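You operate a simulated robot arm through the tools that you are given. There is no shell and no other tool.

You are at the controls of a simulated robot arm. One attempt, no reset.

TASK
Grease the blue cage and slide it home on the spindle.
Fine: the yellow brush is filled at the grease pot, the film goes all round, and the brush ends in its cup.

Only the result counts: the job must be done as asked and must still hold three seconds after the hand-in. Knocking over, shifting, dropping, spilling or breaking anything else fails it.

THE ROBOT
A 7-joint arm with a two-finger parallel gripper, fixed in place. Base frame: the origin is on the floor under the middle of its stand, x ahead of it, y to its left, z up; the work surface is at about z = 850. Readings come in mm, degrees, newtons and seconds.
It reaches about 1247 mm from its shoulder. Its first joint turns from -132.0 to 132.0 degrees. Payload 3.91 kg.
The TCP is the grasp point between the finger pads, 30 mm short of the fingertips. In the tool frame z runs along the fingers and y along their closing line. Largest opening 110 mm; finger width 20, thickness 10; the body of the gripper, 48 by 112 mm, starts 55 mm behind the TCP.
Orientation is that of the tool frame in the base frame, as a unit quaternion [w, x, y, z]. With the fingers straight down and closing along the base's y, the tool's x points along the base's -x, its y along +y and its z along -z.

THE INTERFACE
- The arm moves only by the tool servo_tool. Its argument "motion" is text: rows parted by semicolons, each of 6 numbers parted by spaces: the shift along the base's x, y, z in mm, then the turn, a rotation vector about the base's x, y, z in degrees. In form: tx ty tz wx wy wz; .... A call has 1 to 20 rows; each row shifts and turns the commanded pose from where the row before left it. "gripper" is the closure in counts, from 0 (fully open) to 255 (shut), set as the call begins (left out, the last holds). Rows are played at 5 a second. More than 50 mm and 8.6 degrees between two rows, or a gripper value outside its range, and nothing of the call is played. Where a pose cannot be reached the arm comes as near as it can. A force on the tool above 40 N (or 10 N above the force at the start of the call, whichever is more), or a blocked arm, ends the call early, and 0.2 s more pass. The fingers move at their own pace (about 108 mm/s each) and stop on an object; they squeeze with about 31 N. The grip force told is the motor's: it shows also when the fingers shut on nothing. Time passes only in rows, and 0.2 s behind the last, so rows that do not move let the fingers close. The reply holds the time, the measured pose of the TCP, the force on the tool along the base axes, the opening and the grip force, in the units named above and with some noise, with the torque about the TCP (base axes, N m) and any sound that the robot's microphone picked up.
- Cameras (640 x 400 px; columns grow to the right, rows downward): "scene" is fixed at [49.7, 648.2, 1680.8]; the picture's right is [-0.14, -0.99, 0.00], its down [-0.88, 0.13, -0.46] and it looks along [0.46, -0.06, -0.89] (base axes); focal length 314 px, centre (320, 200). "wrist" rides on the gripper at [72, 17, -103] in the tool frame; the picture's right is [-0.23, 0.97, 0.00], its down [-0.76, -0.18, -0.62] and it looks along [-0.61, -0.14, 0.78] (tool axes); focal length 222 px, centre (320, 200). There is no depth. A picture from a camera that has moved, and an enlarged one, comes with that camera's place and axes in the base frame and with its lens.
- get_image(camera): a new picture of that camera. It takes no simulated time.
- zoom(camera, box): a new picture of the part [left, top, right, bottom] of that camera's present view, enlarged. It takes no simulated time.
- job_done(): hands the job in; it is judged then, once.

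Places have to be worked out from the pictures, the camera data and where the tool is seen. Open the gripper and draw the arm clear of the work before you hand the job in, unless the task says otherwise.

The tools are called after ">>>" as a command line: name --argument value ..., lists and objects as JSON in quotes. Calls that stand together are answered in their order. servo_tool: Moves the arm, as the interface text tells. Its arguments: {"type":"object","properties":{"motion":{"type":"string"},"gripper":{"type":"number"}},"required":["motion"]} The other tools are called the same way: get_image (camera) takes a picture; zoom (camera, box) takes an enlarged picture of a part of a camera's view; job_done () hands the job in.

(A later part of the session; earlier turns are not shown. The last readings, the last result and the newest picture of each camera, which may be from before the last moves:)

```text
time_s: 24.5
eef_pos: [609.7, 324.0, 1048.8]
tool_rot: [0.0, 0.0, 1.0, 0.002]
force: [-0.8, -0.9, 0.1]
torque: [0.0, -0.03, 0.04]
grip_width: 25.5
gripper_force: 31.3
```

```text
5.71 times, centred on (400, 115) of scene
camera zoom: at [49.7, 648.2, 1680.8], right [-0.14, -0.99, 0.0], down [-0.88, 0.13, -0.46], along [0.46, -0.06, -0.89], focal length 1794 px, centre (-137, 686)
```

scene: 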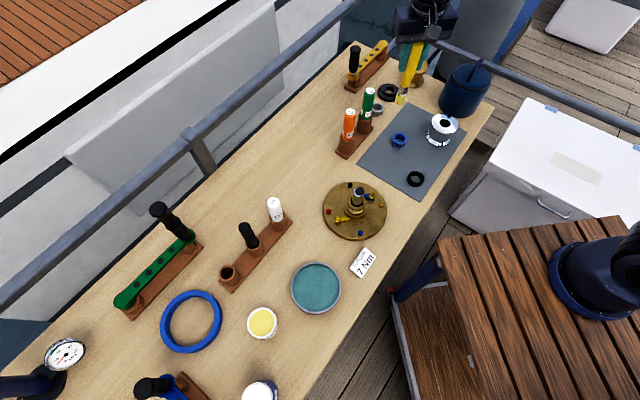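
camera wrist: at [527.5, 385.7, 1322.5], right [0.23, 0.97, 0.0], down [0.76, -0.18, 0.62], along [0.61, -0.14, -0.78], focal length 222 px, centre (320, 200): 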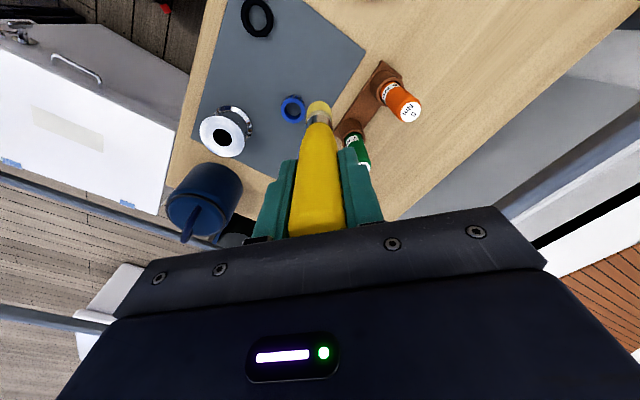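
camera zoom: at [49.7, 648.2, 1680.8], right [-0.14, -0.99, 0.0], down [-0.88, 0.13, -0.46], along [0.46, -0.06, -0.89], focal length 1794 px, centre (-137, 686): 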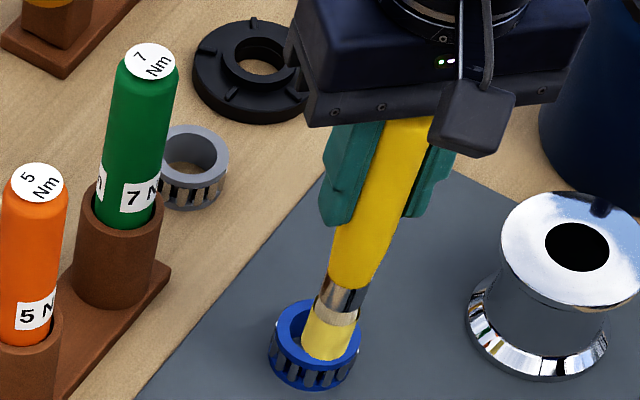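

To pin down the tip height I need more precise pixel measurements, so I'll take tight zooms of the tip from both cameras.

>>> zoom --camera "scene" --box '[390, 120, 420, 150]'

>>> zoom --camera "wrist" --box '[240, 90, 400, 250]'

>>> zoom --camera "scene" --box '[395, 90, 435, 150]'

```text
13.33 times, centred on (405, 135) of scene
camera zoom: at [49.7, 648.2, 1680.8], right [-0.14, -0.99, 0.0], down [-0.88, 0.13, -0.46], along [0.46, -0.06, -0.89], focal length 4187 px, centre (-813, 1067)
```

zoom: 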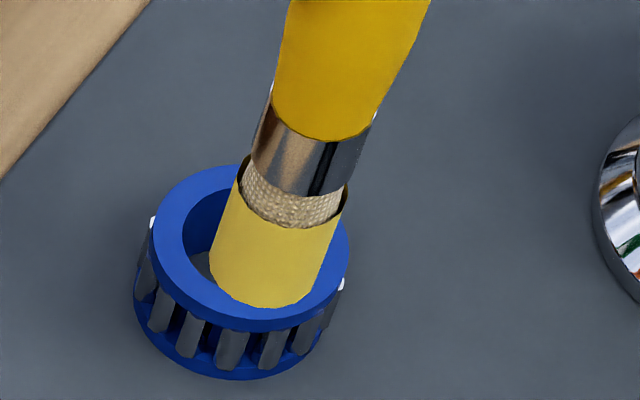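

```text
2.50 times, centred on (320, 170) of wrist
camera zoom: at [535.5, 340.7, 1152.7], right [0.23, 0.97, 0.0], down [0.76, -0.18, 0.62], along [0.61, -0.14, -0.78], focal length 555 px, centre (320, 275)
```

zoom: 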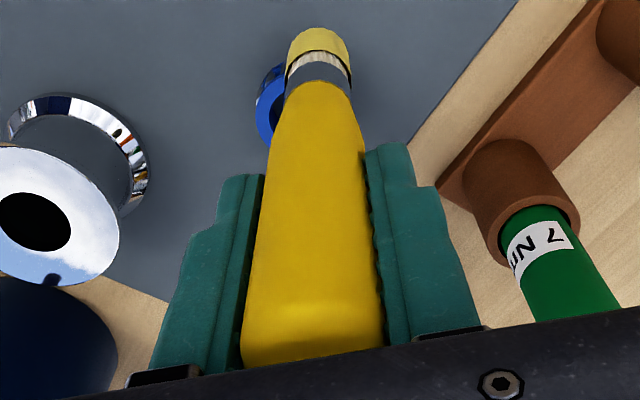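

```text
6.67 times, centred on (415, 120) of scene
camera zoom: at [49.7, 648.2, 1680.8], right [-0.14, -0.99, 0.0], down [-0.88, 0.13, -0.46], along [0.46, -0.06, -0.89], focal length 2093 px, centre (-313, 733)
```

zoom: 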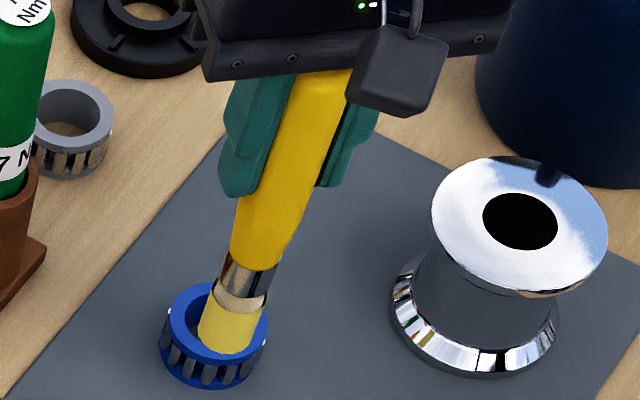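

The refined tip position is about TCP + (-4.5, -1, -124). I'll descend beside the cage to about z=990 (tip around 866) and check clearance from cage and mat.

>>> servo_tool --motion "0 0 -20 0 0 0; 0 0 -20 0 0 0; 0 0 -15 0 0 0; 0 0 -5 0 0 0; 0 0 0 0 0 0" --gripper 255

>>> zoom --camera "scene" --box '[380, 125, 420, 155]'

>>> zoom --camera "wrist" --box '[240, 80, 400, 180]'

```text
time_s: 25.7
eef_pos: [608.2, 325.3, 987.7]
tool_rot: [0.0, 0.001, 1.0, 0.003]
force: [-0.3, 0.2, -0.5]
torque: [0.0, 0.0, 0.03]
grip_width: 25.4
gripper_force: 30.2
```

```text
13.33 times, centred on (400, 140) of scene
camera zoom: at [49.7, 648.2, 1680.8], right [-0.14, -0.99, 0.0], down [-0.88, 0.13, -0.46], along [0.46, -0.06, -0.89], focal length 4187 px, centre (-747, 1000)
```

zoom: 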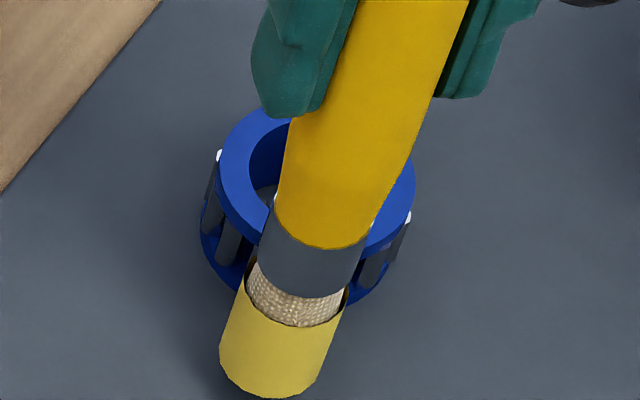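

```text
4.00 times, centred on (320, 130) of wrist
camera zoom: at [535.7, 341.2, 1092.6], right [0.23, 0.97, 0.0], down [0.76, -0.18, 0.62], along [0.61, -0.14, -0.78], focal length 888 px, centre (320, 480)
```

zoom: 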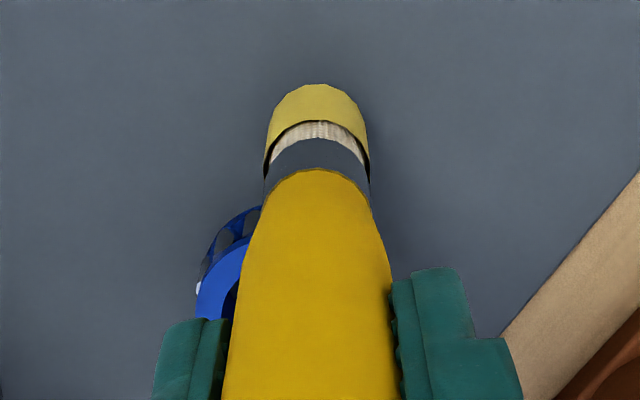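

The tip is at about z=866 beside the cage. I'll lower it to the roller height (tip about 857) and ease in until the bristles just touch the cage side.

>>> servo_tool --motion "0 0 -5 0 0 0; 0 0 -4 0 0 0; 4 -1.9 0 0 0 0; 4 -1.9 0 0 0 0; 3.3 -1.6 0 0 0 0; 0 0 0 0 0 0; 0 0 0 0 0 0" --gripper 255

>>> zoom --camera "scene" --box '[380, 125, 420, 155]'

>>> zoom --camera "wrist" --box '[240, 80, 400, 180]'

```text
time_s: 27.3
eef_pos: [621.0, 319.6, 980.3]
tool_rot: [0.001, 0.0, 1.0, 0.002]
force: [-0.3, 0.6, 0.6]
torque: [0.05, 0.1, -0.04]
grip_width: 25.5
gripper_force: 30.8
```

```text
13.33 times, centred on (400, 140) of scene
camera zoom: at [49.7, 648.2, 1680.8], right [-0.14, -0.99, 0.0], down [-0.88, 0.13, -0.46], along [0.46, -0.06, -0.89], focal length 4187 px, centre (-747, 1000)
```

zoom: 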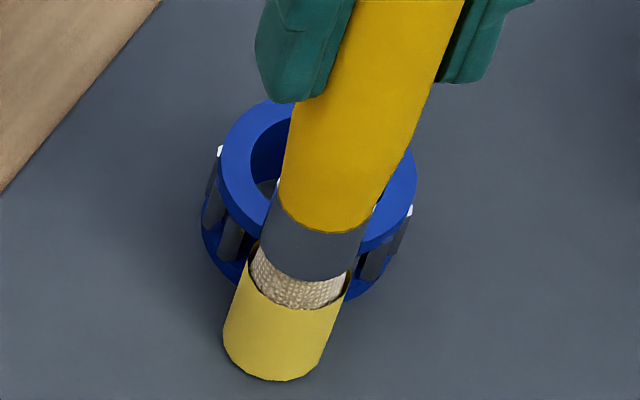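

```text
4.00 times, centred on (320, 130) of wrist
camera zoom: at [546.6, 335.6, 1083.5], right [0.23, 0.97, 0.0], down [0.76, -0.18, 0.62], along [0.61, -0.14, -0.78], focal length 888 px, centre (320, 480)
```

zoom: 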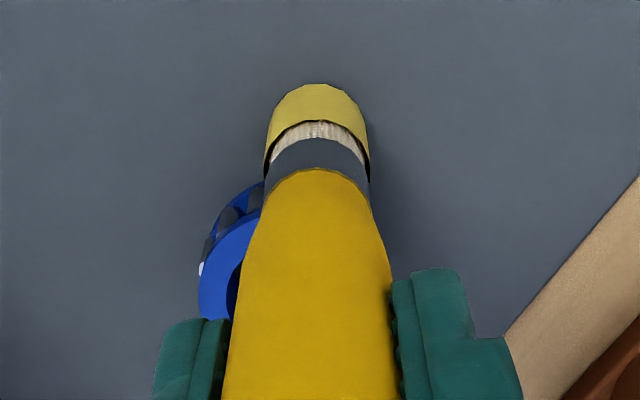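

The bristles should be just at the cage's side. I'll sweep a 60° arc around the +y side, then look for film on the rollers it has passed.

>>> servo_tool --motion "2.96 5.23 0 0 0 0; 3.82 4.64 0 0 0 0; 4.58 3.91 0 0 0 0; 5.18 3.05 0 0 0 0; 5.63 2.11 0 0 0 0; 5.91 1.09 0 0 0 0; 0 0 0 0 0 0" --gripper 255

>>> zoom --camera "scene" --box '[380, 120, 420, 150]'

>>> zoom --camera "wrist" --box '[240, 80, 400, 180]'

```text
time_s: 28.9
eef_pos: [649.2, 339.8, 980.3]
tool_rot: [0.0, 0.0, 1.0, 0.002]
force: [0.0, 0.8, -0.9]
torque: [0.07, -0.04, -0.01]
grip_width: 25.5
gripper_force: 31.2
```

```text
13.33 times, centred on (400, 135) of scene
camera zoom: at [49.7, 648.2, 1680.8], right [-0.14, -0.99, 0.0], down [-0.88, 0.13, -0.46], along [0.46, -0.06, -0.89], focal length 4187 px, centre (-747, 1067)
```

zoom: 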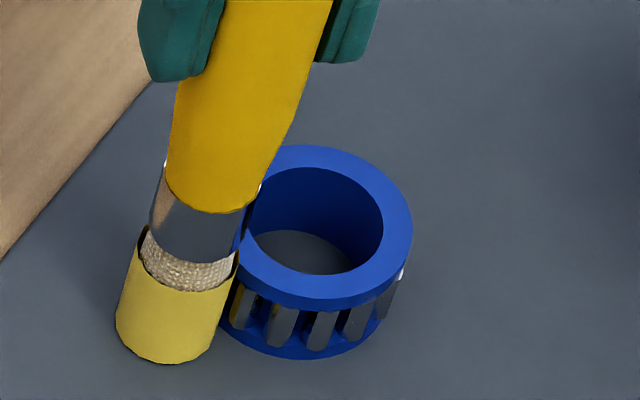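

```text
4.00 times, centred on (320, 130) of wrist
camera zoom: at [574.9, 355.3, 1083.0], right [0.23, 0.97, 0.0], down [0.76, -0.18, 0.62], along [0.61, -0.14, -0.78], focal length 888 px, centre (320, 480)
```

zoom: 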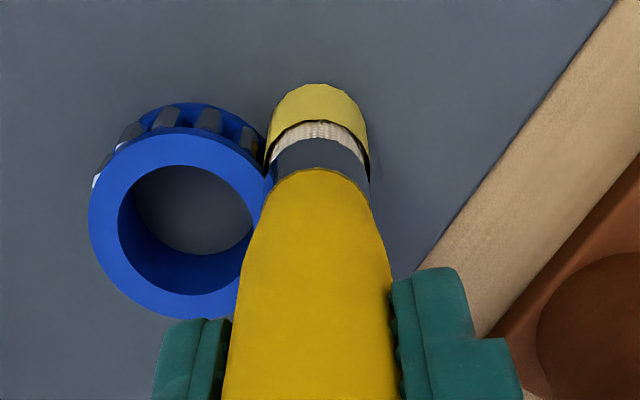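

The cage was nudged about 5 mm in +x, so there was contact, but film isn't obvious yet. I'll back the brush off and look closely at the swept side.

>>> servo_tool --motion "0 5 0 0 0 0; 0 10 0 0 0 0; 0 10 10 0 0 0; 0 0 20 0 0 0; 0 0 20 0 0 0; 0 0 0 0 0 0" --gripper 255

>>> zoom --camera "scene" --box '[385, 120, 415, 150]'

>>> zoom --camera "wrist" --box '[220, 70, 380, 170]'

```text
time_s: 30.3
eef_pos: [649.0, 364.2, 1030.1]
tool_rot: [-0.001, 0.0, 1.0, 0.002]
force: [-0.5, -0.4, -0.6]
torque: [0.0, 0.05, 0.02]
grip_width: 25.5
gripper_force: 31.7
```

```text
13.33 times, centred on (400, 135) of scene
camera zoom: at [49.7, 648.2, 1680.8], right [-0.14, -0.99, 0.0], down [-0.88, 0.13, -0.46], along [0.46, -0.06, -0.89], focal length 4187 px, centre (-747, 1067)
```

zoom: 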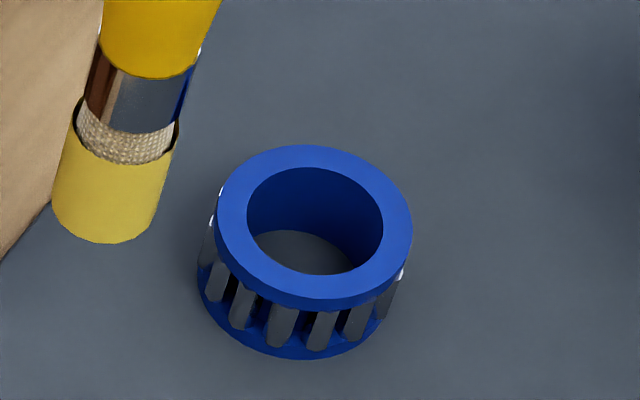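

```text
4.00 times, centred on (300, 120) of wrist
camera zoom: at [575.0, 380.1, 1133.4], right [0.23, 0.97, 0.0], down [0.76, -0.18, 0.62], along [0.61, -0.14, -0.78], focal length 888 px, centre (400, 520)
```

zoom: 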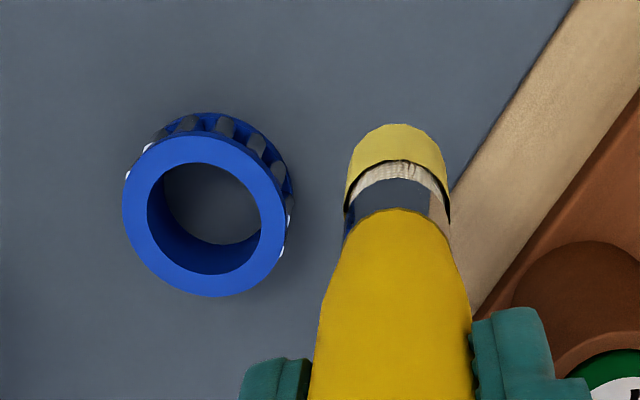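

There's no film on the swept side although contact happened, and the cage now sits at about (653, 303). I'll test how the film takes: bring the tip down onto the top ring at the camera-facing side and check.

>>> servo_tool --motion "-3.7 -16.7 0 0 0 0; -3.7 -16.7 0 0 0 0; -3.6 -16.6 0 0 0 0; 0 0 -10 0 0 0; 0 0 -10 0 0 0; 0 0 -5 0 0 0; 0 0 0 0 0 0" --gripper 255

>>> zoom --camera "scene" --box '[385, 120, 415, 150]'

>>> zoom --camera "wrist" --box '[240, 80, 400, 180]'

```text
time_s: 31.9
eef_pos: [637.8, 314.5, 1004.1]
tool_rot: [0.001, 0.0, 1.0, 0.002]
force: [-0.3, 0.4, 0.8]
torque: [-0.01, 0.03, -0.01]
grip_width: 25.7
gripper_force: 30.7
```

```text
13.33 times, centred on (400, 135) of scene
camera zoom: at [49.7, 648.2, 1680.8], right [-0.14, -0.99, 0.0], down [-0.88, 0.13, -0.46], along [0.46, -0.06, -0.89], focal length 4187 px, centre (-747, 1067)
```

zoom: 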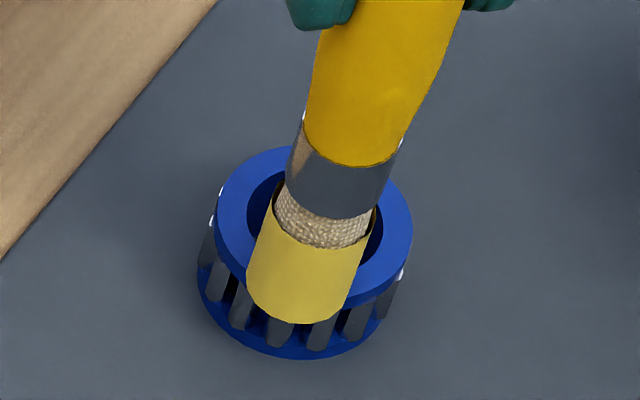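

```text
4.00 times, centred on (320, 130) of wrist
camera zoom: at [564.4, 330.5, 1107.8], right [0.23, 0.97, 0.0], down [0.76, -0.18, 0.62], along [0.61, -0.14, -0.78], focal length 888 px, centre (320, 480)
```

zoom: 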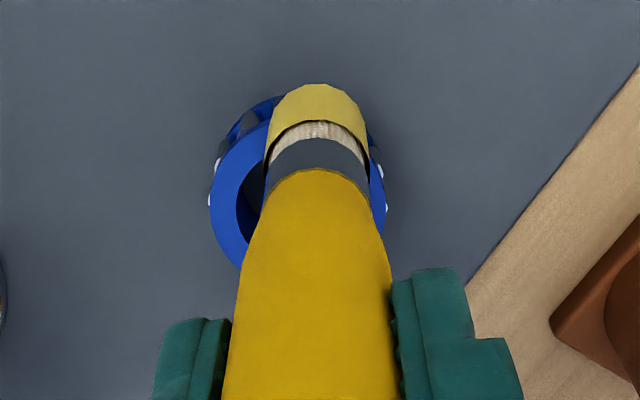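

The tip is just above the front part of the ring. I'll lower gently in 1 mm rows to feel contact.

>>> servo_tool --motion "0 0 -1 0 0 0; 0 0 -1 0 0 0; 0 0 -1 0 0 0; 0 0 0 0 0 0" --gripper 255

>>> servo_tool --motion "0 0 -1 0 0 0; 0 0 -1 0 0 0; 0 0 0 0 0 0" --gripper 255

```text
time_s: 32.9
eef_pos: [638.9, 315.0, 1003.2]
tool_rot: [0.001, 0.0, 1.0, 0.003]
force: [-0.7, -2.4, 25.8]
torque: [-0.34, 0.1, -0.01]
grip_width: 25.6
gripper_force: 31.3
```

```text
time_s: 33.4
eef_pos: [638.7, 314.8, 1002.1]
tool_rot: [0.001, 0.0, 1.0, 0.003]
force: [-4.4, -4.3, 13.6]
torque: [-0.63, 0.69, 0.01]
grip_width: 25.4
gripper_force: 30.9
stopped in row 2: the force on the tool passed its limit at 42 N (the readings are from after the stop); the commanded pose is now the measured one
```

Contact with the ring is at TCP z≈1003, so tip = ring top there. I'll ease off to a light touch and look for film.

>>> servo_tool --motion "0 0 1 0 0 0; 0 0 10 0 0 0; 0 15 15 0 0 0; 0 20 0 0 0 0; 0 0 0 0 0 0" --gripper 255

>>> zoom --camera "scene" --box '[385, 120, 415, 150]'

>>> zoom --camera "wrist" --box '[240, 80, 400, 180]'

```text
time_s: 34.6
eef_pos: [638.0, 350.4, 1027.3]
tool_rot: [0.002, 0.0, 1.0, 0.002]
force: [0.2, 0.0, 0.0]
torque: [0.03, 0.02, -0.01]
grip_width: 25.5
gripper_force: 30.6
```

```text
13.33 times, centred on (400, 135) of scene
camera zoom: at [49.7, 648.2, 1680.8], right [-0.14, -0.99, 0.0], down [-0.88, 0.13, -0.46], along [0.46, -0.06, -0.89], focal length 4187 px, centre (-747, 1067)
```

zoom: 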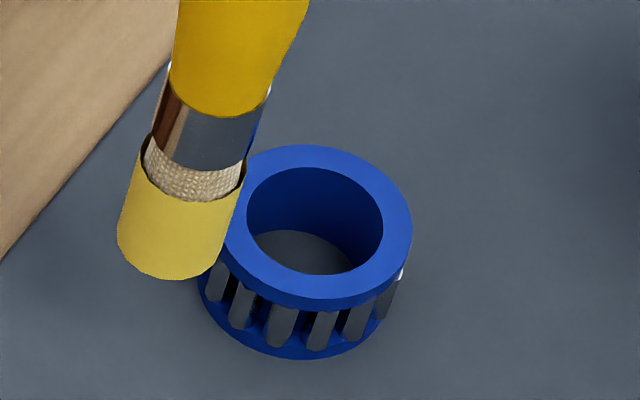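

```text
4.00 times, centred on (320, 130) of wrist
camera zoom: at [564.0, 366.1, 1130.7], right [0.23, 0.97, 0.01], down [0.76, -0.18, 0.62], along [0.61, -0.14, -0.78], focal length 888 px, centre (320, 480)
```

zoom: 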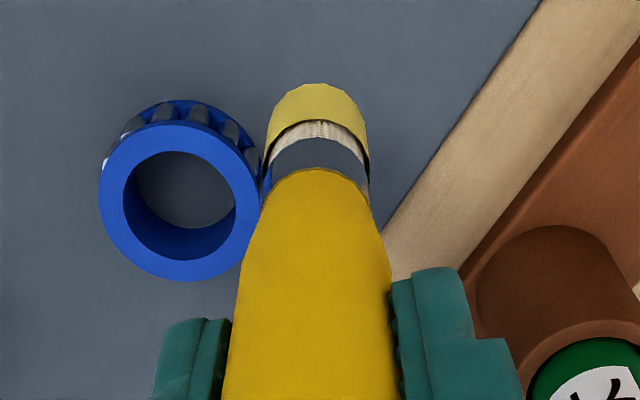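

Nothing took on the top face. When I swept the side, the tip was down at the very bottom edge of the cage, so I'll retry with the tip at mid roller height (TCP z≈990), pressing lightly on the side with a slow sweep.

>>> servo_tool --motion "-15 -5 0 0 0 0; -15 -8 0 0 0 0; 0 0 -15 0 0 0; 0 0 -15 0 0 0; 0 0 -7 0 0 0; 5 -6 0 0 0 0; 4 -5 0 0 0 0; 2.5 -3 0 0 0 0; 2 -1.5 0 0 0 0; 0 0 0 0 0 0; 0 0 0 0 0 0; 0 0 0 0 0 0" --gripper 255

>>> zoom --camera "scene" --box '[380, 120, 420, 150]'

>>> zoom --camera "wrist" --box '[240, 80, 400, 180]'

```text
time_s: 37.2
eef_pos: [622.3, 322.3, 991.7]
tool_rot: [0.001, 0.0, 1.0, 0.003]
force: [-1.1, -0.3, 0.0]
torque: [-0.01, -0.05, -0.03]
grip_width: 25.6
gripper_force: 30.7
```

```text
13.33 times, centred on (400, 135) of scene
camera zoom: at [49.7, 648.2, 1680.8], right [-0.14, -0.99, 0.0], down [-0.88, 0.13, -0.46], along [0.46, -0.06, -0.89], focal length 4187 px, centre (-747, 1067)
```

zoom: 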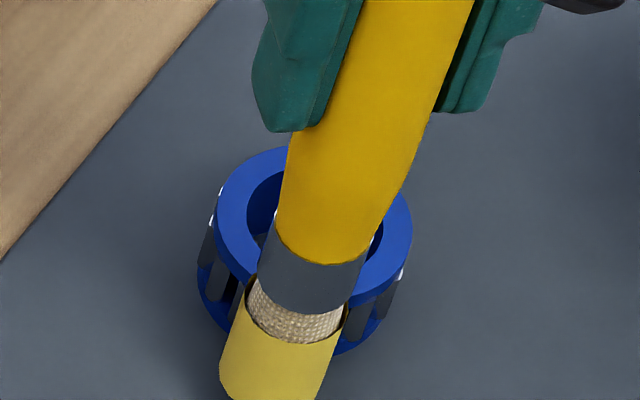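

```text
4.00 times, centred on (320, 130) of wrist
camera zoom: at [548.1, 337.9, 1094.1], right [0.23, 0.97, 0.01], down [0.76, -0.18, 0.62], along [0.61, -0.14, -0.78], focal length 888 px, centre (320, 480)
```

zoom: 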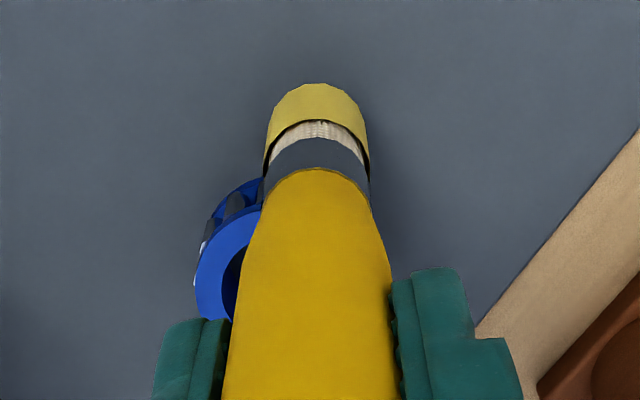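

Just about touching; the cage hasn't moved. I'll press in 1.5 mm and sweep slowly from about 149° to 99°.

>>> servo_tool --motion "1.1 -0.7 0 0 0 0; 0 0 0 0 0 0; 1.7 2.54 0 0 0 0; 1.91 2.38 0 0 0 0; 2.11 2.21 0 0 0 0; 2.29 2.02 0 0 0 0; 2.46 1.8 0 0 0 0; 2.61 1.59 0 0 0 0; 2.74 1.35 0 0 0 0; 2.84 1.11 0 0 0 0; 2.93 0.86 0 0 0 0; 3.0 0.6 0 0 0 0; 0 0 0 0 0 0" --gripper 255

>>> zoom --camera "scene" --box '[380, 120, 420, 150]'

>>> zoom --camera "wrist" --box '[240, 80, 400, 180]'

```text
time_s: 40.0
eef_pos: [648.4, 337.2, 990.1]
tool_rot: [0.002, -0.001, 1.0, 0.003]
force: [0.3, 0.1, -0.8]
torque: [0.08, 0.03, -0.01]
grip_width: 25.4
gripper_force: 31.7
```

```text
13.33 times, centred on (400, 135) of scene
camera zoom: at [49.7, 648.2, 1680.8], right [-0.14, -0.99, 0.0], down [-0.88, 0.13, -0.46], along [0.46, -0.06, -0.89], focal length 4187 px, centre (-747, 1067)
```

zoom: 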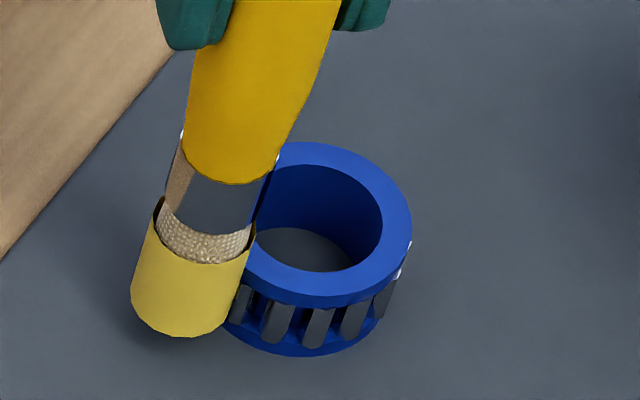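

```text
4.00 times, centred on (320, 130) of wrist
camera zoom: at [573.8, 353.4, 1094.0], right [0.23, 0.97, 0.01], down [0.76, -0.18, 0.62], along [0.61, -0.14, -0.78], focal length 888 px, centre (320, 480)
```

zoom: 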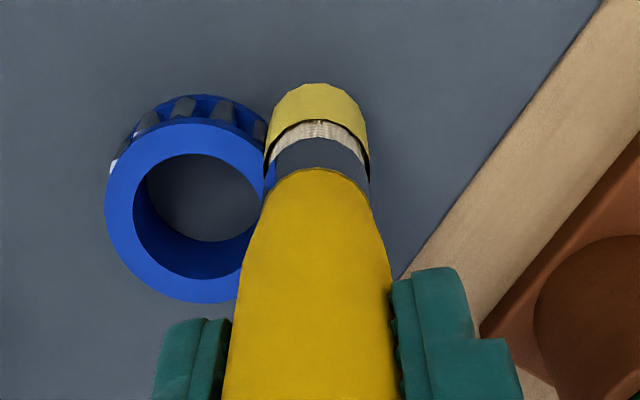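

Still nothing obvious. I'll back off and take a very tight zoom to see whether any thin film is on the rollers before trying the bore.

>>> servo_tool --motion "0 8 0 0 0 0; 0 12 0 0 0 0; 0 10 15 0 0 0; 0 0 30 0 0 0; 0 0 0 0 0 0" --gripper 255

>>> zoom --camera "scene" --box '[388, 128, 412, 150]'

>>> zoom --camera "wrist" --box '[230, 90, 310, 150]'

>>> zoom --camera "wrist" --box '[280, 60, 360, 120]'

```text
time_s: 41.2
eef_pos: [648.3, 367.6, 1035.9]
tool_rot: [0.002, 0.0, 1.0, 0.003]
force: [0.5, 1.3, -0.8]
torque: [0.01, 0.0, 0.05]
grip_width: 25.6
gripper_force: 31.3
```

```text
16.00 times, centred on (400, 139) of scene
camera zoom: at [49.7, 648.2, 1680.8], right [-0.14, -0.99, 0.0], down [-0.88, 0.13, -0.46], along [0.46, -0.06, -0.89], focal length 5024 px, centre (-960, 1176)
```

zoom: 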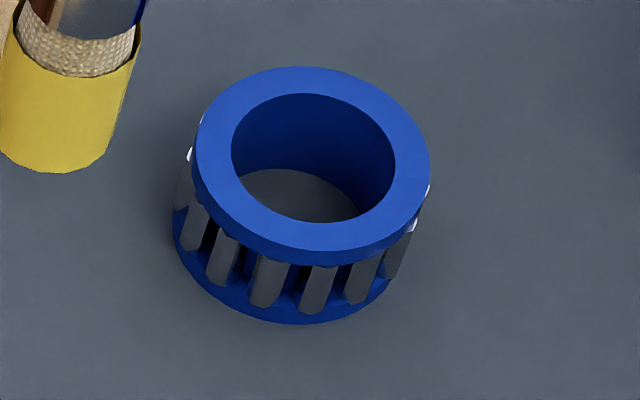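

```text
6.67 times, centred on (270, 120) of wrist
camera zoom: at [573.7, 383.1, 1139.7], right [0.23, 0.97, 0.01], down [0.76, -0.18, 0.62], along [0.61, -0.14, -0.78], focal length 1481 px, centre (653, 733)
```

zoom: 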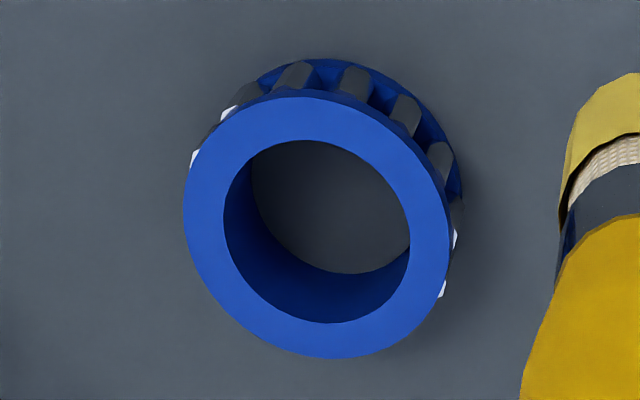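

```text
6.67 times, centred on (320, 90) of wrist
camera zoom: at [573.7, 383.1, 1139.7], right [0.23, 0.97, 0.01], down [0.76, -0.18, 0.62], along [0.61, -0.14, -0.78], focal length 1481 px, centre (320, 933)
```

zoom: 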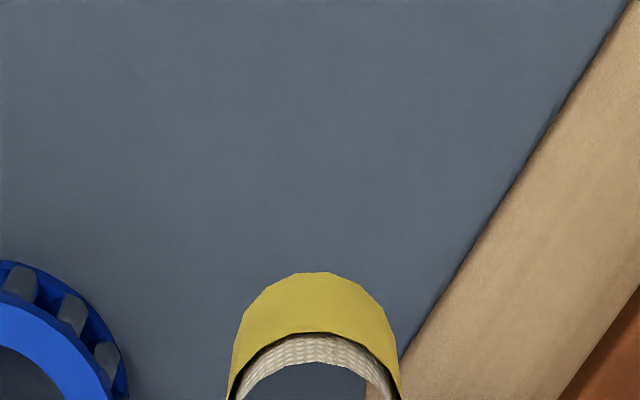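

No film on the outside or top. The bore is the next candidate (33 mm bore, 24 mm brush), so I'll hover the brush over the cage centre (653, 303) to check alignment before going in.

>>> servo_tool --motion "3.4 -31.8 0 0 0 0; 3.4 -31.8 0 0 0 0; 0 0 -12 0 0 0; 0 0 -12 0 0 0; 0 0 0 0 0 0; 0 0 0 0 0 0" --gripper 255

>>> zoom --camera "scene" --box '[385, 120, 415, 150]'

>>> zoom --camera "wrist" --box '[240, 80, 400, 180]'

```text
time_s: 42.6
eef_pos: [654.0, 302.4, 1012.4]
tool_rot: [0.001, 0.001, 1.0, 0.003]
force: [0.6, -0.2, -1.0]
torque: [-0.03, 0.0, -0.02]
grip_width: 25.6
gripper_force: 30.9
```

```text
13.33 times, centred on (400, 135) of scene
camera zoom: at [49.7, 648.2, 1680.8], right [-0.14, -0.99, 0.0], down [-0.88, 0.13, -0.46], along [0.46, -0.06, -0.89], focal length 4187 px, centre (-747, 1067)
```

zoom: 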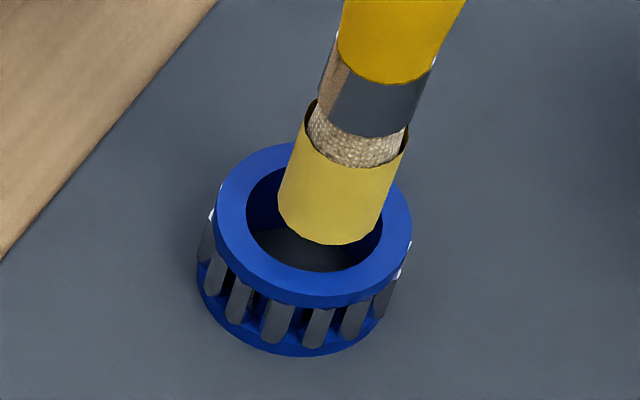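

```text
4.00 times, centred on (320, 130) of wrist
camera zoom: at [580.3, 319.8, 1115.1], right [0.23, 0.97, 0.01], down [0.76, -0.18, 0.62], along [0.61, -0.14, -0.78], focal length 888 px, centre (320, 480)
```

zoom: 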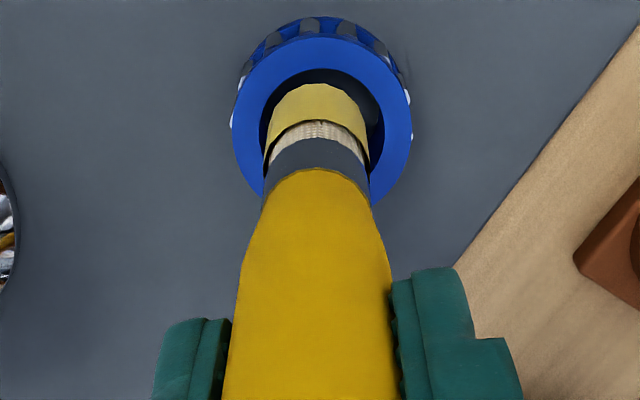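

The tip sits about 3.5 mm toward -x of the bore centre. I'll shift (+3.5, +1.5) and lower slowly into the bore to mid height, watching force.

>>> servo_tool --motion "3.5 1.5 0 0 0 0; 0 0 -3 0 0 0; 0 0 -3 0 0 0; 0 0 -3 0 0 0; 0 0 -3 0 0 0; 0 0 0 0 0 0" --gripper 255

>>> zoom --camera "scene" --box '[385, 120, 415, 150]'

>>> zoom --camera "wrist" --box '[240, 80, 400, 180]'

```text
time_s: 44.0
eef_pos: [657.5, 305.2, 1001.1]
tool_rot: [0.002, -0.001, 1.0, 0.001]
force: [0.4, -0.5, -1.1]
torque: [0.02, 0.02, -0.01]
grip_width: 25.5
gripper_force: 31.2
```

```text
13.33 times, centred on (400, 135) of scene
camera zoom: at [49.7, 648.2, 1680.8], right [-0.14, -0.99, 0.0], down [-0.88, 0.13, -0.46], along [0.46, -0.06, -0.89], focal length 4187 px, centre (-747, 1067)
```

zoom: 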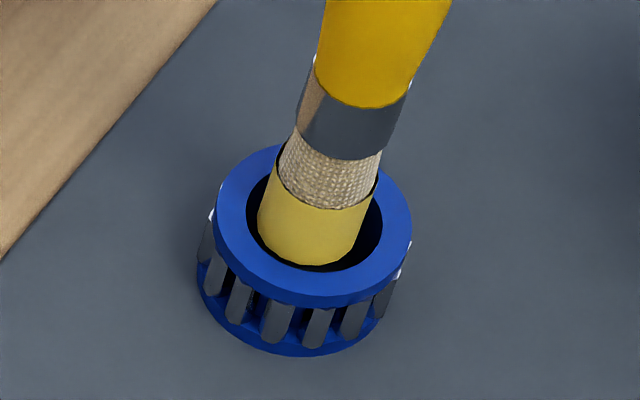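

```text
4.00 times, centred on (320, 130) of wrist
camera zoom: at [583.8, 321.4, 1103.1], right [0.23, 0.97, 0.01], down [0.76, -0.18, 0.62], along [0.61, -0.14, -0.78], focal length 888 px, centre (320, 480)
```

zoom: 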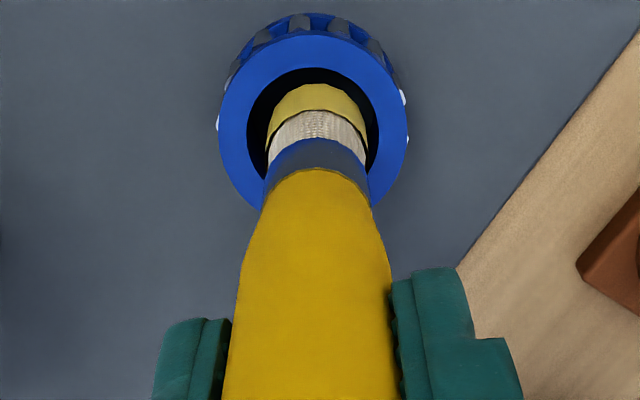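

The sleeve of grease on the brush shortened as it entered the bore, so the grease is being laid inside the bore. I'll centre it (+1.8, -1.2), lower to mid-height and look at what it does.

>>> servo_tool --motion "1.8 -1.2 0 0 0 0; 0 0 -3 0 0 0; 0 0 -3 0 0 0; 0 0 -2 0 0 0; 0 0 0 0 0 0" --gripper 255

>>> zoom --camera "scene" --box '[385, 120, 415, 150]'

>>> zoom --camera "wrist" --box '[260, 60, 380, 140]'

```text
time_s: 45.2
eef_pos: [659.6, 303.3, 992.6]
tool_rot: [0.001, 0.0, 1.0, 0.002]
force: [-0.4, -0.4, 0.2]
torque: [-0.04, 0.01, 0.03]
grip_width: 25.3
gripper_force: 31.2
```

```text
13.33 times, centred on (400, 135) of scene
camera zoom: at [49.7, 648.2, 1680.8], right [-0.14, -0.99, 0.0], down [-0.88, 0.13, -0.46], along [0.46, -0.06, -0.89], focal length 4187 px, centre (-747, 1067)
```

zoom: 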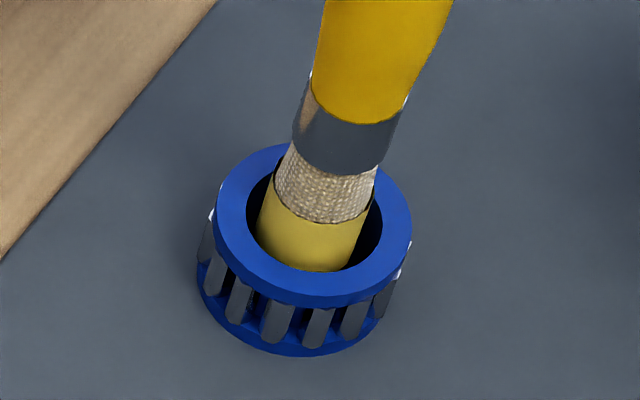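

```text
5.00 times, centred on (320, 100) of wrist
camera zoom: at [585.6, 320.1, 1095.4], right [0.23, 0.97, 0.01], down [0.76, -0.18, 0.62], along [0.61, -0.14, -0.78], focal length 1111 px, centre (320, 700)
```

zoom: 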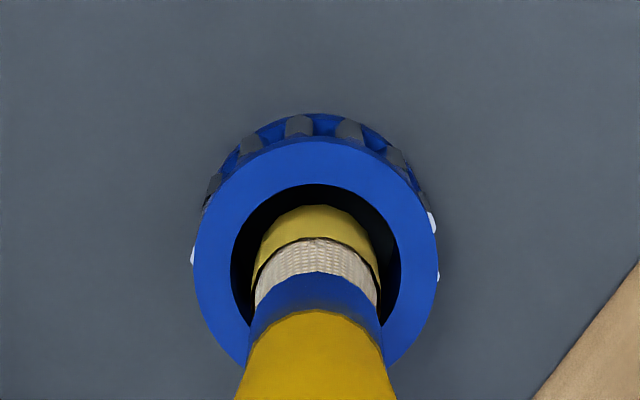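

The brush is now well centred in the bore at mid height. I'll make a slow 4 mm-radius circle to wipe the bore wall all round and return to centre.

>>> servo_tool --motion "4 0 0 0 0 0; -0.54 2 0 0 0 0; -1.46 1.46 0 0 0 0; -2 0.54 0 0 0 0; -2 -0.54 0 0 0 0; -1.46 -1.46 0 0 0 0; -0.54 -2 0 0 0 0; 0.54 -2 0 0 0 0; 1.46 -1.46 0 0 0 0; 2 -0.54 0 0 0 0; 2 0.54 0 0 0 0; 1.46 1.46 0 0 0 0; 0.54 2 0 0 0 0; -4 0 0 0 0 0; 0 0 0 0 0 0" --gripper 255

>>> zoom --camera "scene" --box '[385, 120, 415, 150]'

>>> zoom --camera "wrist" --box '[260, 60, 380, 140]'

```text
time_s: 48.4
eef_pos: [658.9, 303.4, 992.2]
tool_rot: [0.002, 0.0, 1.0, 0.002]
force: [0.5, -0.6, -0.3]
torque: [0.01, 0.0, 0.0]
grip_width: 25.7
gripper_force: 31.1
```

```text
13.33 times, centred on (400, 135) of scene
camera zoom: at [49.7, 648.2, 1680.8], right [-0.14, -0.99, 0.0], down [-0.88, 0.13, -0.46], along [0.46, -0.06, -0.89], focal length 4187 px, centre (-747, 1067)
```

zoom: 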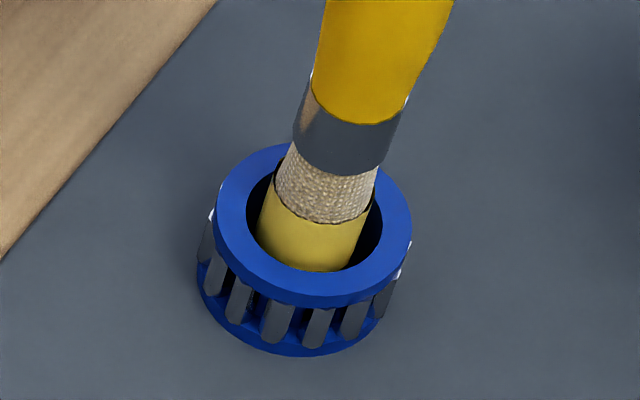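

```text
5.00 times, centred on (320, 100) of wrist
camera zoom: at [585.3, 320.0, 1095.5], right [0.23, 0.97, 0.01], down [0.76, -0.18, 0.62], along [0.61, -0.14, -0.78], focal length 1111 px, centre (320, 700)
```

zoom: 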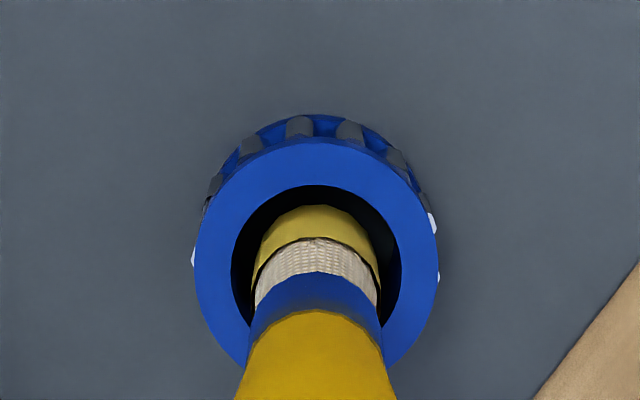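

The cage didn't move and the brush's film length didn't change during that circle. I'll lift out and inspect the bore wall for film.

>>> servo_tool --motion "0 0 10 0 0 0; 0 0 15 0 0 0; 0 20 15 0 0 0; 0 30 0 0 0 0; 0 20 0 0 0 0; 0 0 0 0 0 0" --gripper 255

>>> zoom --camera "scene" --box '[388, 128, 412, 150]'

>>> zoom --camera "wrist" --box '[220, 80, 380, 180]'

>>> zoom --camera "scene" --box '[360, 90, 420, 150]'

```text
time_s: 49.8
eef_pos: [659.5, 374.8, 1031.9]
tool_rot: [0.002, 0.0, 1.0, 0.003]
force: [-0.4, -0.3, -0.2]
torque: [-0.01, 0.02, -0.03]
grip_width: 25.7
gripper_force: 30.5
```

```text
16.00 times, centred on (400, 139) of scene
camera zoom: at [49.7, 648.2, 1680.8], right [-0.14, -0.99, 0.0], down [-0.88, 0.13, -0.46], along [0.46, -0.06, -0.89], focal length 5024 px, centre (-960, 1176)
```

zoom: 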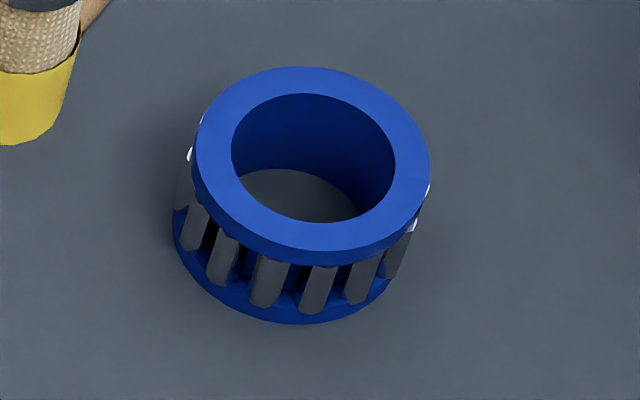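

```text
4.00 times, centred on (300, 130) of wrist
camera zoom: at [585.2, 389.8, 1135.1], right [0.23, 0.97, 0.01], down [0.76, -0.18, 0.62], along [0.61, -0.14, -0.78], focal length 888 px, centre (400, 480)
```

zoom: 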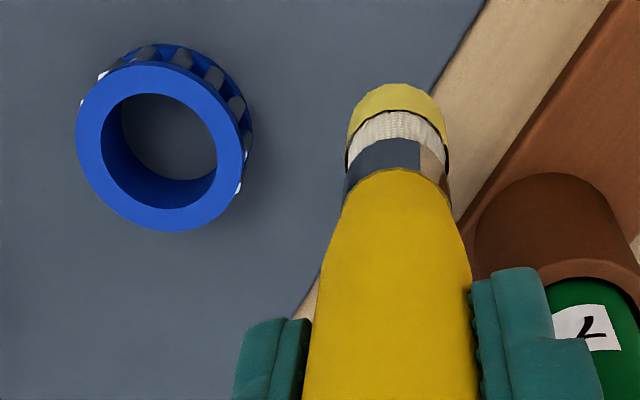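

```text
6.67 times, centred on (390, 120) of scene
camera zoom: at [49.7, 648.2, 1680.8], right [-0.14, -0.99, 0.0], down [-0.88, 0.13, -0.46], along [0.46, -0.06, -0.89], focal length 2093 px, centre (-147, 733)
```

zoom: 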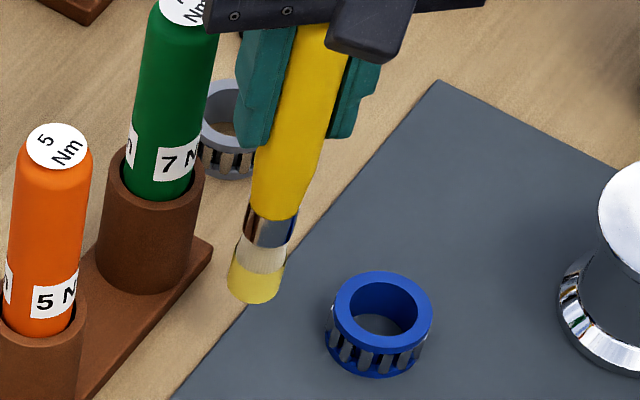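

The brush film is visibly shorter, but the far bore wall looks clean; the deposit may be on the near wall that neither camera sees. I'll re-enter and deliberately press the far wall (visible to the scene camera) to learn how the film shows.

>>> servo_tool --motion "0 -35 0 0 0 0; 0 -36.2 0 0 0 0; 0 0 -13 0 0 0; 0 0 -13 0 0 0; 0 0 -7 0 0 0; 0 0 -6 0 0 0; 2 -1.2 0 0 0 0; 2 -1.2 0 0 0 0; 2 -1.1 0 0 0 0; 0 0 0 0 0 0; 0 0 0 0 0 0" --gripper 255

>>> zoom --camera "scene" --box '[385, 120, 415, 150]'

>>> zoom --camera "wrist" --box '[260, 60, 380, 140]'

```text
time_s: 52.2
eef_pos: [666.1, 298.7, 993.1]
tool_rot: [0.002, 0.0, 1.0, 0.002]
force: [-0.3, 0.7, -0.7]
torque: [0.09, 0.07, 0.01]
grip_width: 25.7
gripper_force: 31.4
```

```text
13.33 times, centred on (400, 135) of scene
camera zoom: at [49.7, 648.2, 1680.8], right [-0.14, -0.99, 0.0], down [-0.88, 0.13, -0.46], along [0.46, -0.06, -0.89], focal length 4187 px, centre (-747, 1067)
```

zoom: 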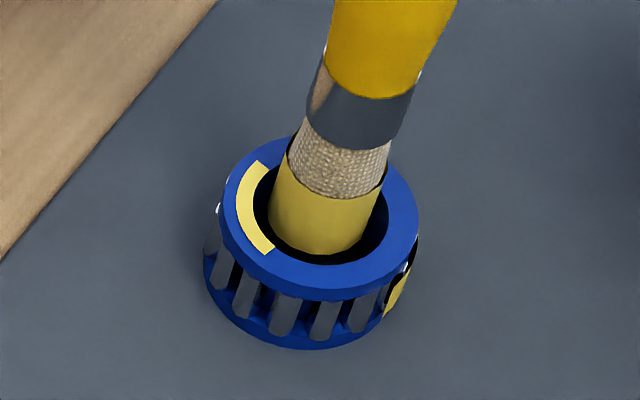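

```text
5.00 times, centred on (320, 100) of wrist
camera zoom: at [591.9, 315.1, 1095.9], right [0.23, 0.97, 0.01], down [0.76, -0.18, 0.62], along [0.61, -0.14, -0.78], focal length 1111 px, centre (320, 700)
```

zoom: 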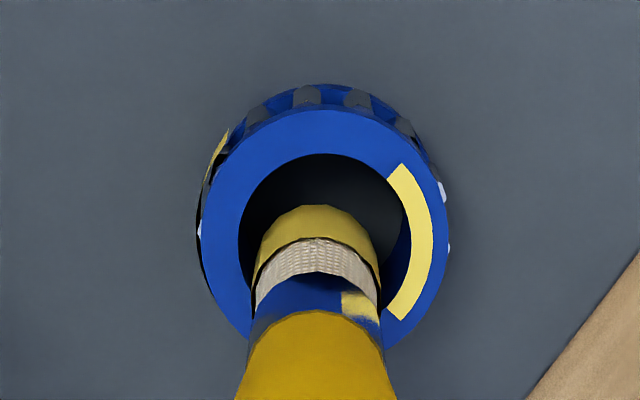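

Film has appeared now: a yellow arc on the top face at the +y side and a patch on the outside at the -y side. I'll zoom to understand what is coated.

>>> zoom --camera "scene" --box '[390, 128, 410, 148]'

>>> zoom --camera "wrist" --box '[285, 70, 355, 130]'

```text
16.00 times, centred on (400, 138) of scene
camera zoom: at [49.7, 648.2, 1680.8], right [-0.14, -0.99, 0.0], down [-0.88, 0.13, -0.46], along [0.46, -0.06, -0.89], focal length 5024 px, centre (-960, 1192)
```

zoom: 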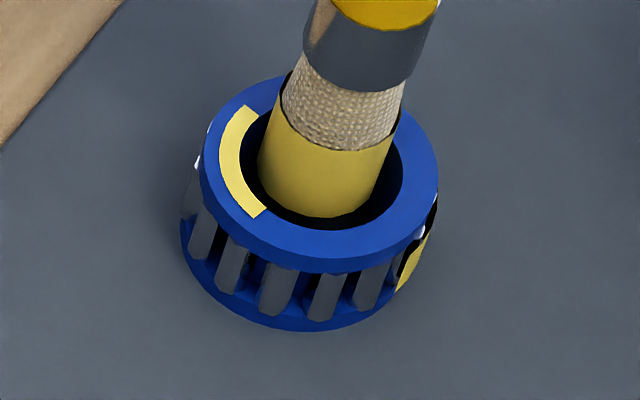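

```text
6.67 times, centred on (320, 100) of wrist
camera zoom: at [591.9, 315.1, 1095.9], right [0.23, 0.97, 0.01], down [0.76, -0.18, 0.62], along [0.61, -0.14, -0.78], focal length 1481 px, centre (320, 867)
```

zoom: 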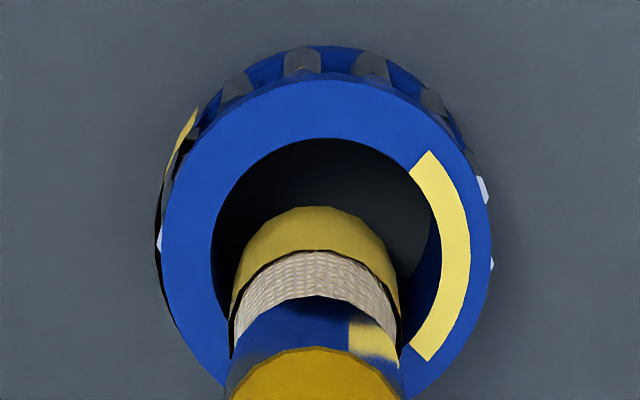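

I'll lift the brush out and inspect the cage from both cameras to see which sectors have film.

>>> servo_tool --motion "-3 1.8 0 0 0 0; -3 1.7 0 0 0 0; 0 0 12 0 0 0; 0 0 15 0 0 0; 0 20 15 0 0 0; 0 30 0 0 0 0; 0 20 0 0 0 0; 0 0 0 0 0 0" --gripper 255

>>> zoom --camera "scene" --box '[388, 128, 412, 150]'

>>> zoom --camera "wrist" --box '[230, 80, 310, 150]'

>>> zoom --camera "wrist" --box '[240, 80, 400, 180]'

```text
time_s: 54.0
eef_pos: [659.3, 373.6, 1034.3]
tool_rot: [0.001, -0.001, 1.0, 0.002]
force: [0.3, 0.7, -0.3]
torque: [0.02, 0.03, 0.0]
grip_width: 25.5
gripper_force: 30.2
```

```text
16.00 times, centred on (400, 139) of scene
camera zoom: at [49.7, 648.2, 1680.8], right [-0.14, -0.99, 0.0], down [-0.88, 0.13, -0.46], along [0.46, -0.06, -0.89], focal length 5024 px, centre (-960, 1176)
```

zoom: 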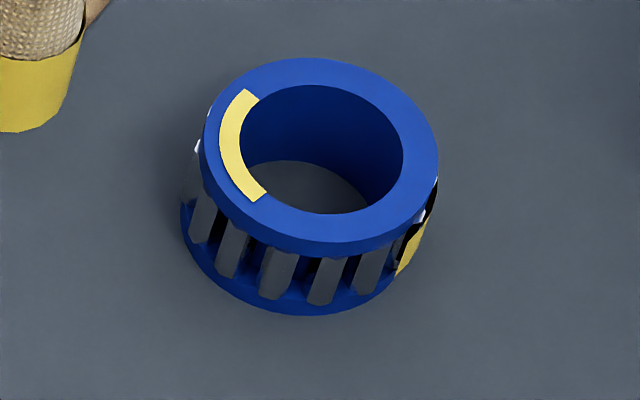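

```text
5.71 times, centred on (270, 115) of wrist
camera zoom: at [585.3, 389.5, 1138.8], right [0.23, 0.97, 0.01], down [0.76, -0.18, 0.62], along [0.61, -0.14, -0.78], focal length 1269 px, centre (606, 686)
```

zoom: 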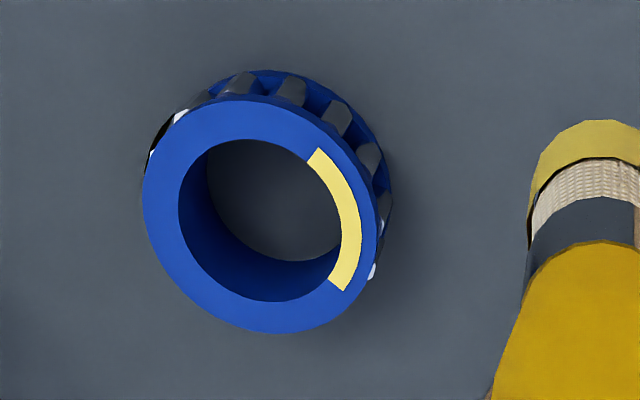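

```text
4.00 times, centred on (320, 130) of wrist
camera zoom: at [585.3, 389.5, 1138.8], right [0.23, 0.97, 0.01], down [0.76, -0.18, 0.62], along [0.61, -0.14, -0.78], focal length 888 px, centre (320, 480)
```

zoom: 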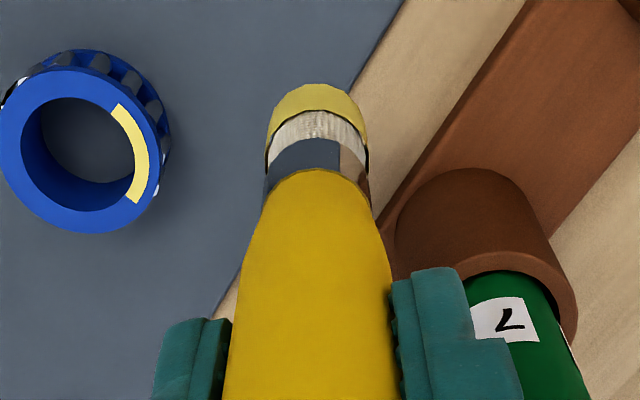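

Two patches are visible but I need to see the hidden side. I'll swing the wrist 90° about vertical while moving to the -x side, so the wrist camera looks from -y at the cage.

>>> servo_tool --motion "-6.8 -6.2 0 0 0 8.2; -6.8 -6.2 0 0 0 8.2; -6.8 -6.2 0 0 0 8.2; -6.8 -6.2 0 0 0 8.2; -6.8 -6.2 0 0 0 8.2; -6.8 -6.2 0 0 0 8.2; -6.8 -6.2 0 0 0 8.2; -6.8 -6.2 0 0 0 8.2; -6.8 -6.2 0 0 0 8.2; -6.8 -6.2 0 0 0 8.1; -6.8 -6.2 0 0 0 8.1; 0 0 0 0 0 0; 0 0 0 0 0 0" --gripper 255

>>> get_image --camera "wrist"

>>> get_image --camera "scene"

```text
time_s: 56.8
eef_pos: [585.7, 304.4, 1035.4]
tool_rot: [-0.001, -0.707, 0.707, 0.004]
force: [0.4, 0.2, -0.8]
torque: [-0.01, 0.02, -0.02]
grip_width: 25.5
gripper_force: 31.0
```

```text
taken
camera wrist: at [567.2, 231.9, 1138.0], right [-0.97, 0.23, 0.01], down [0.18, 0.76, 0.62], along [0.14, 0.61, -0.78], focal length 222 px, centre (320, 200)
```

wrist: 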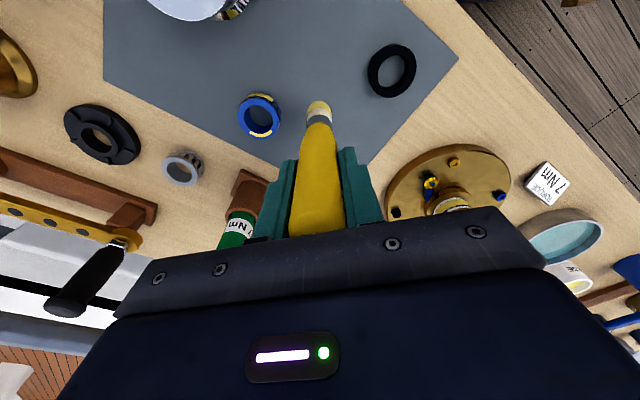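

```text
taken
```

scene: 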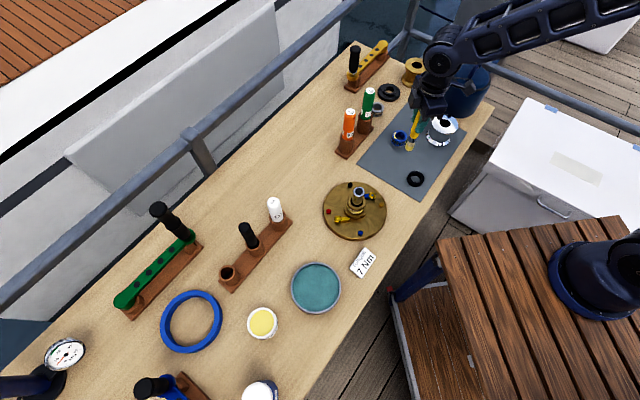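

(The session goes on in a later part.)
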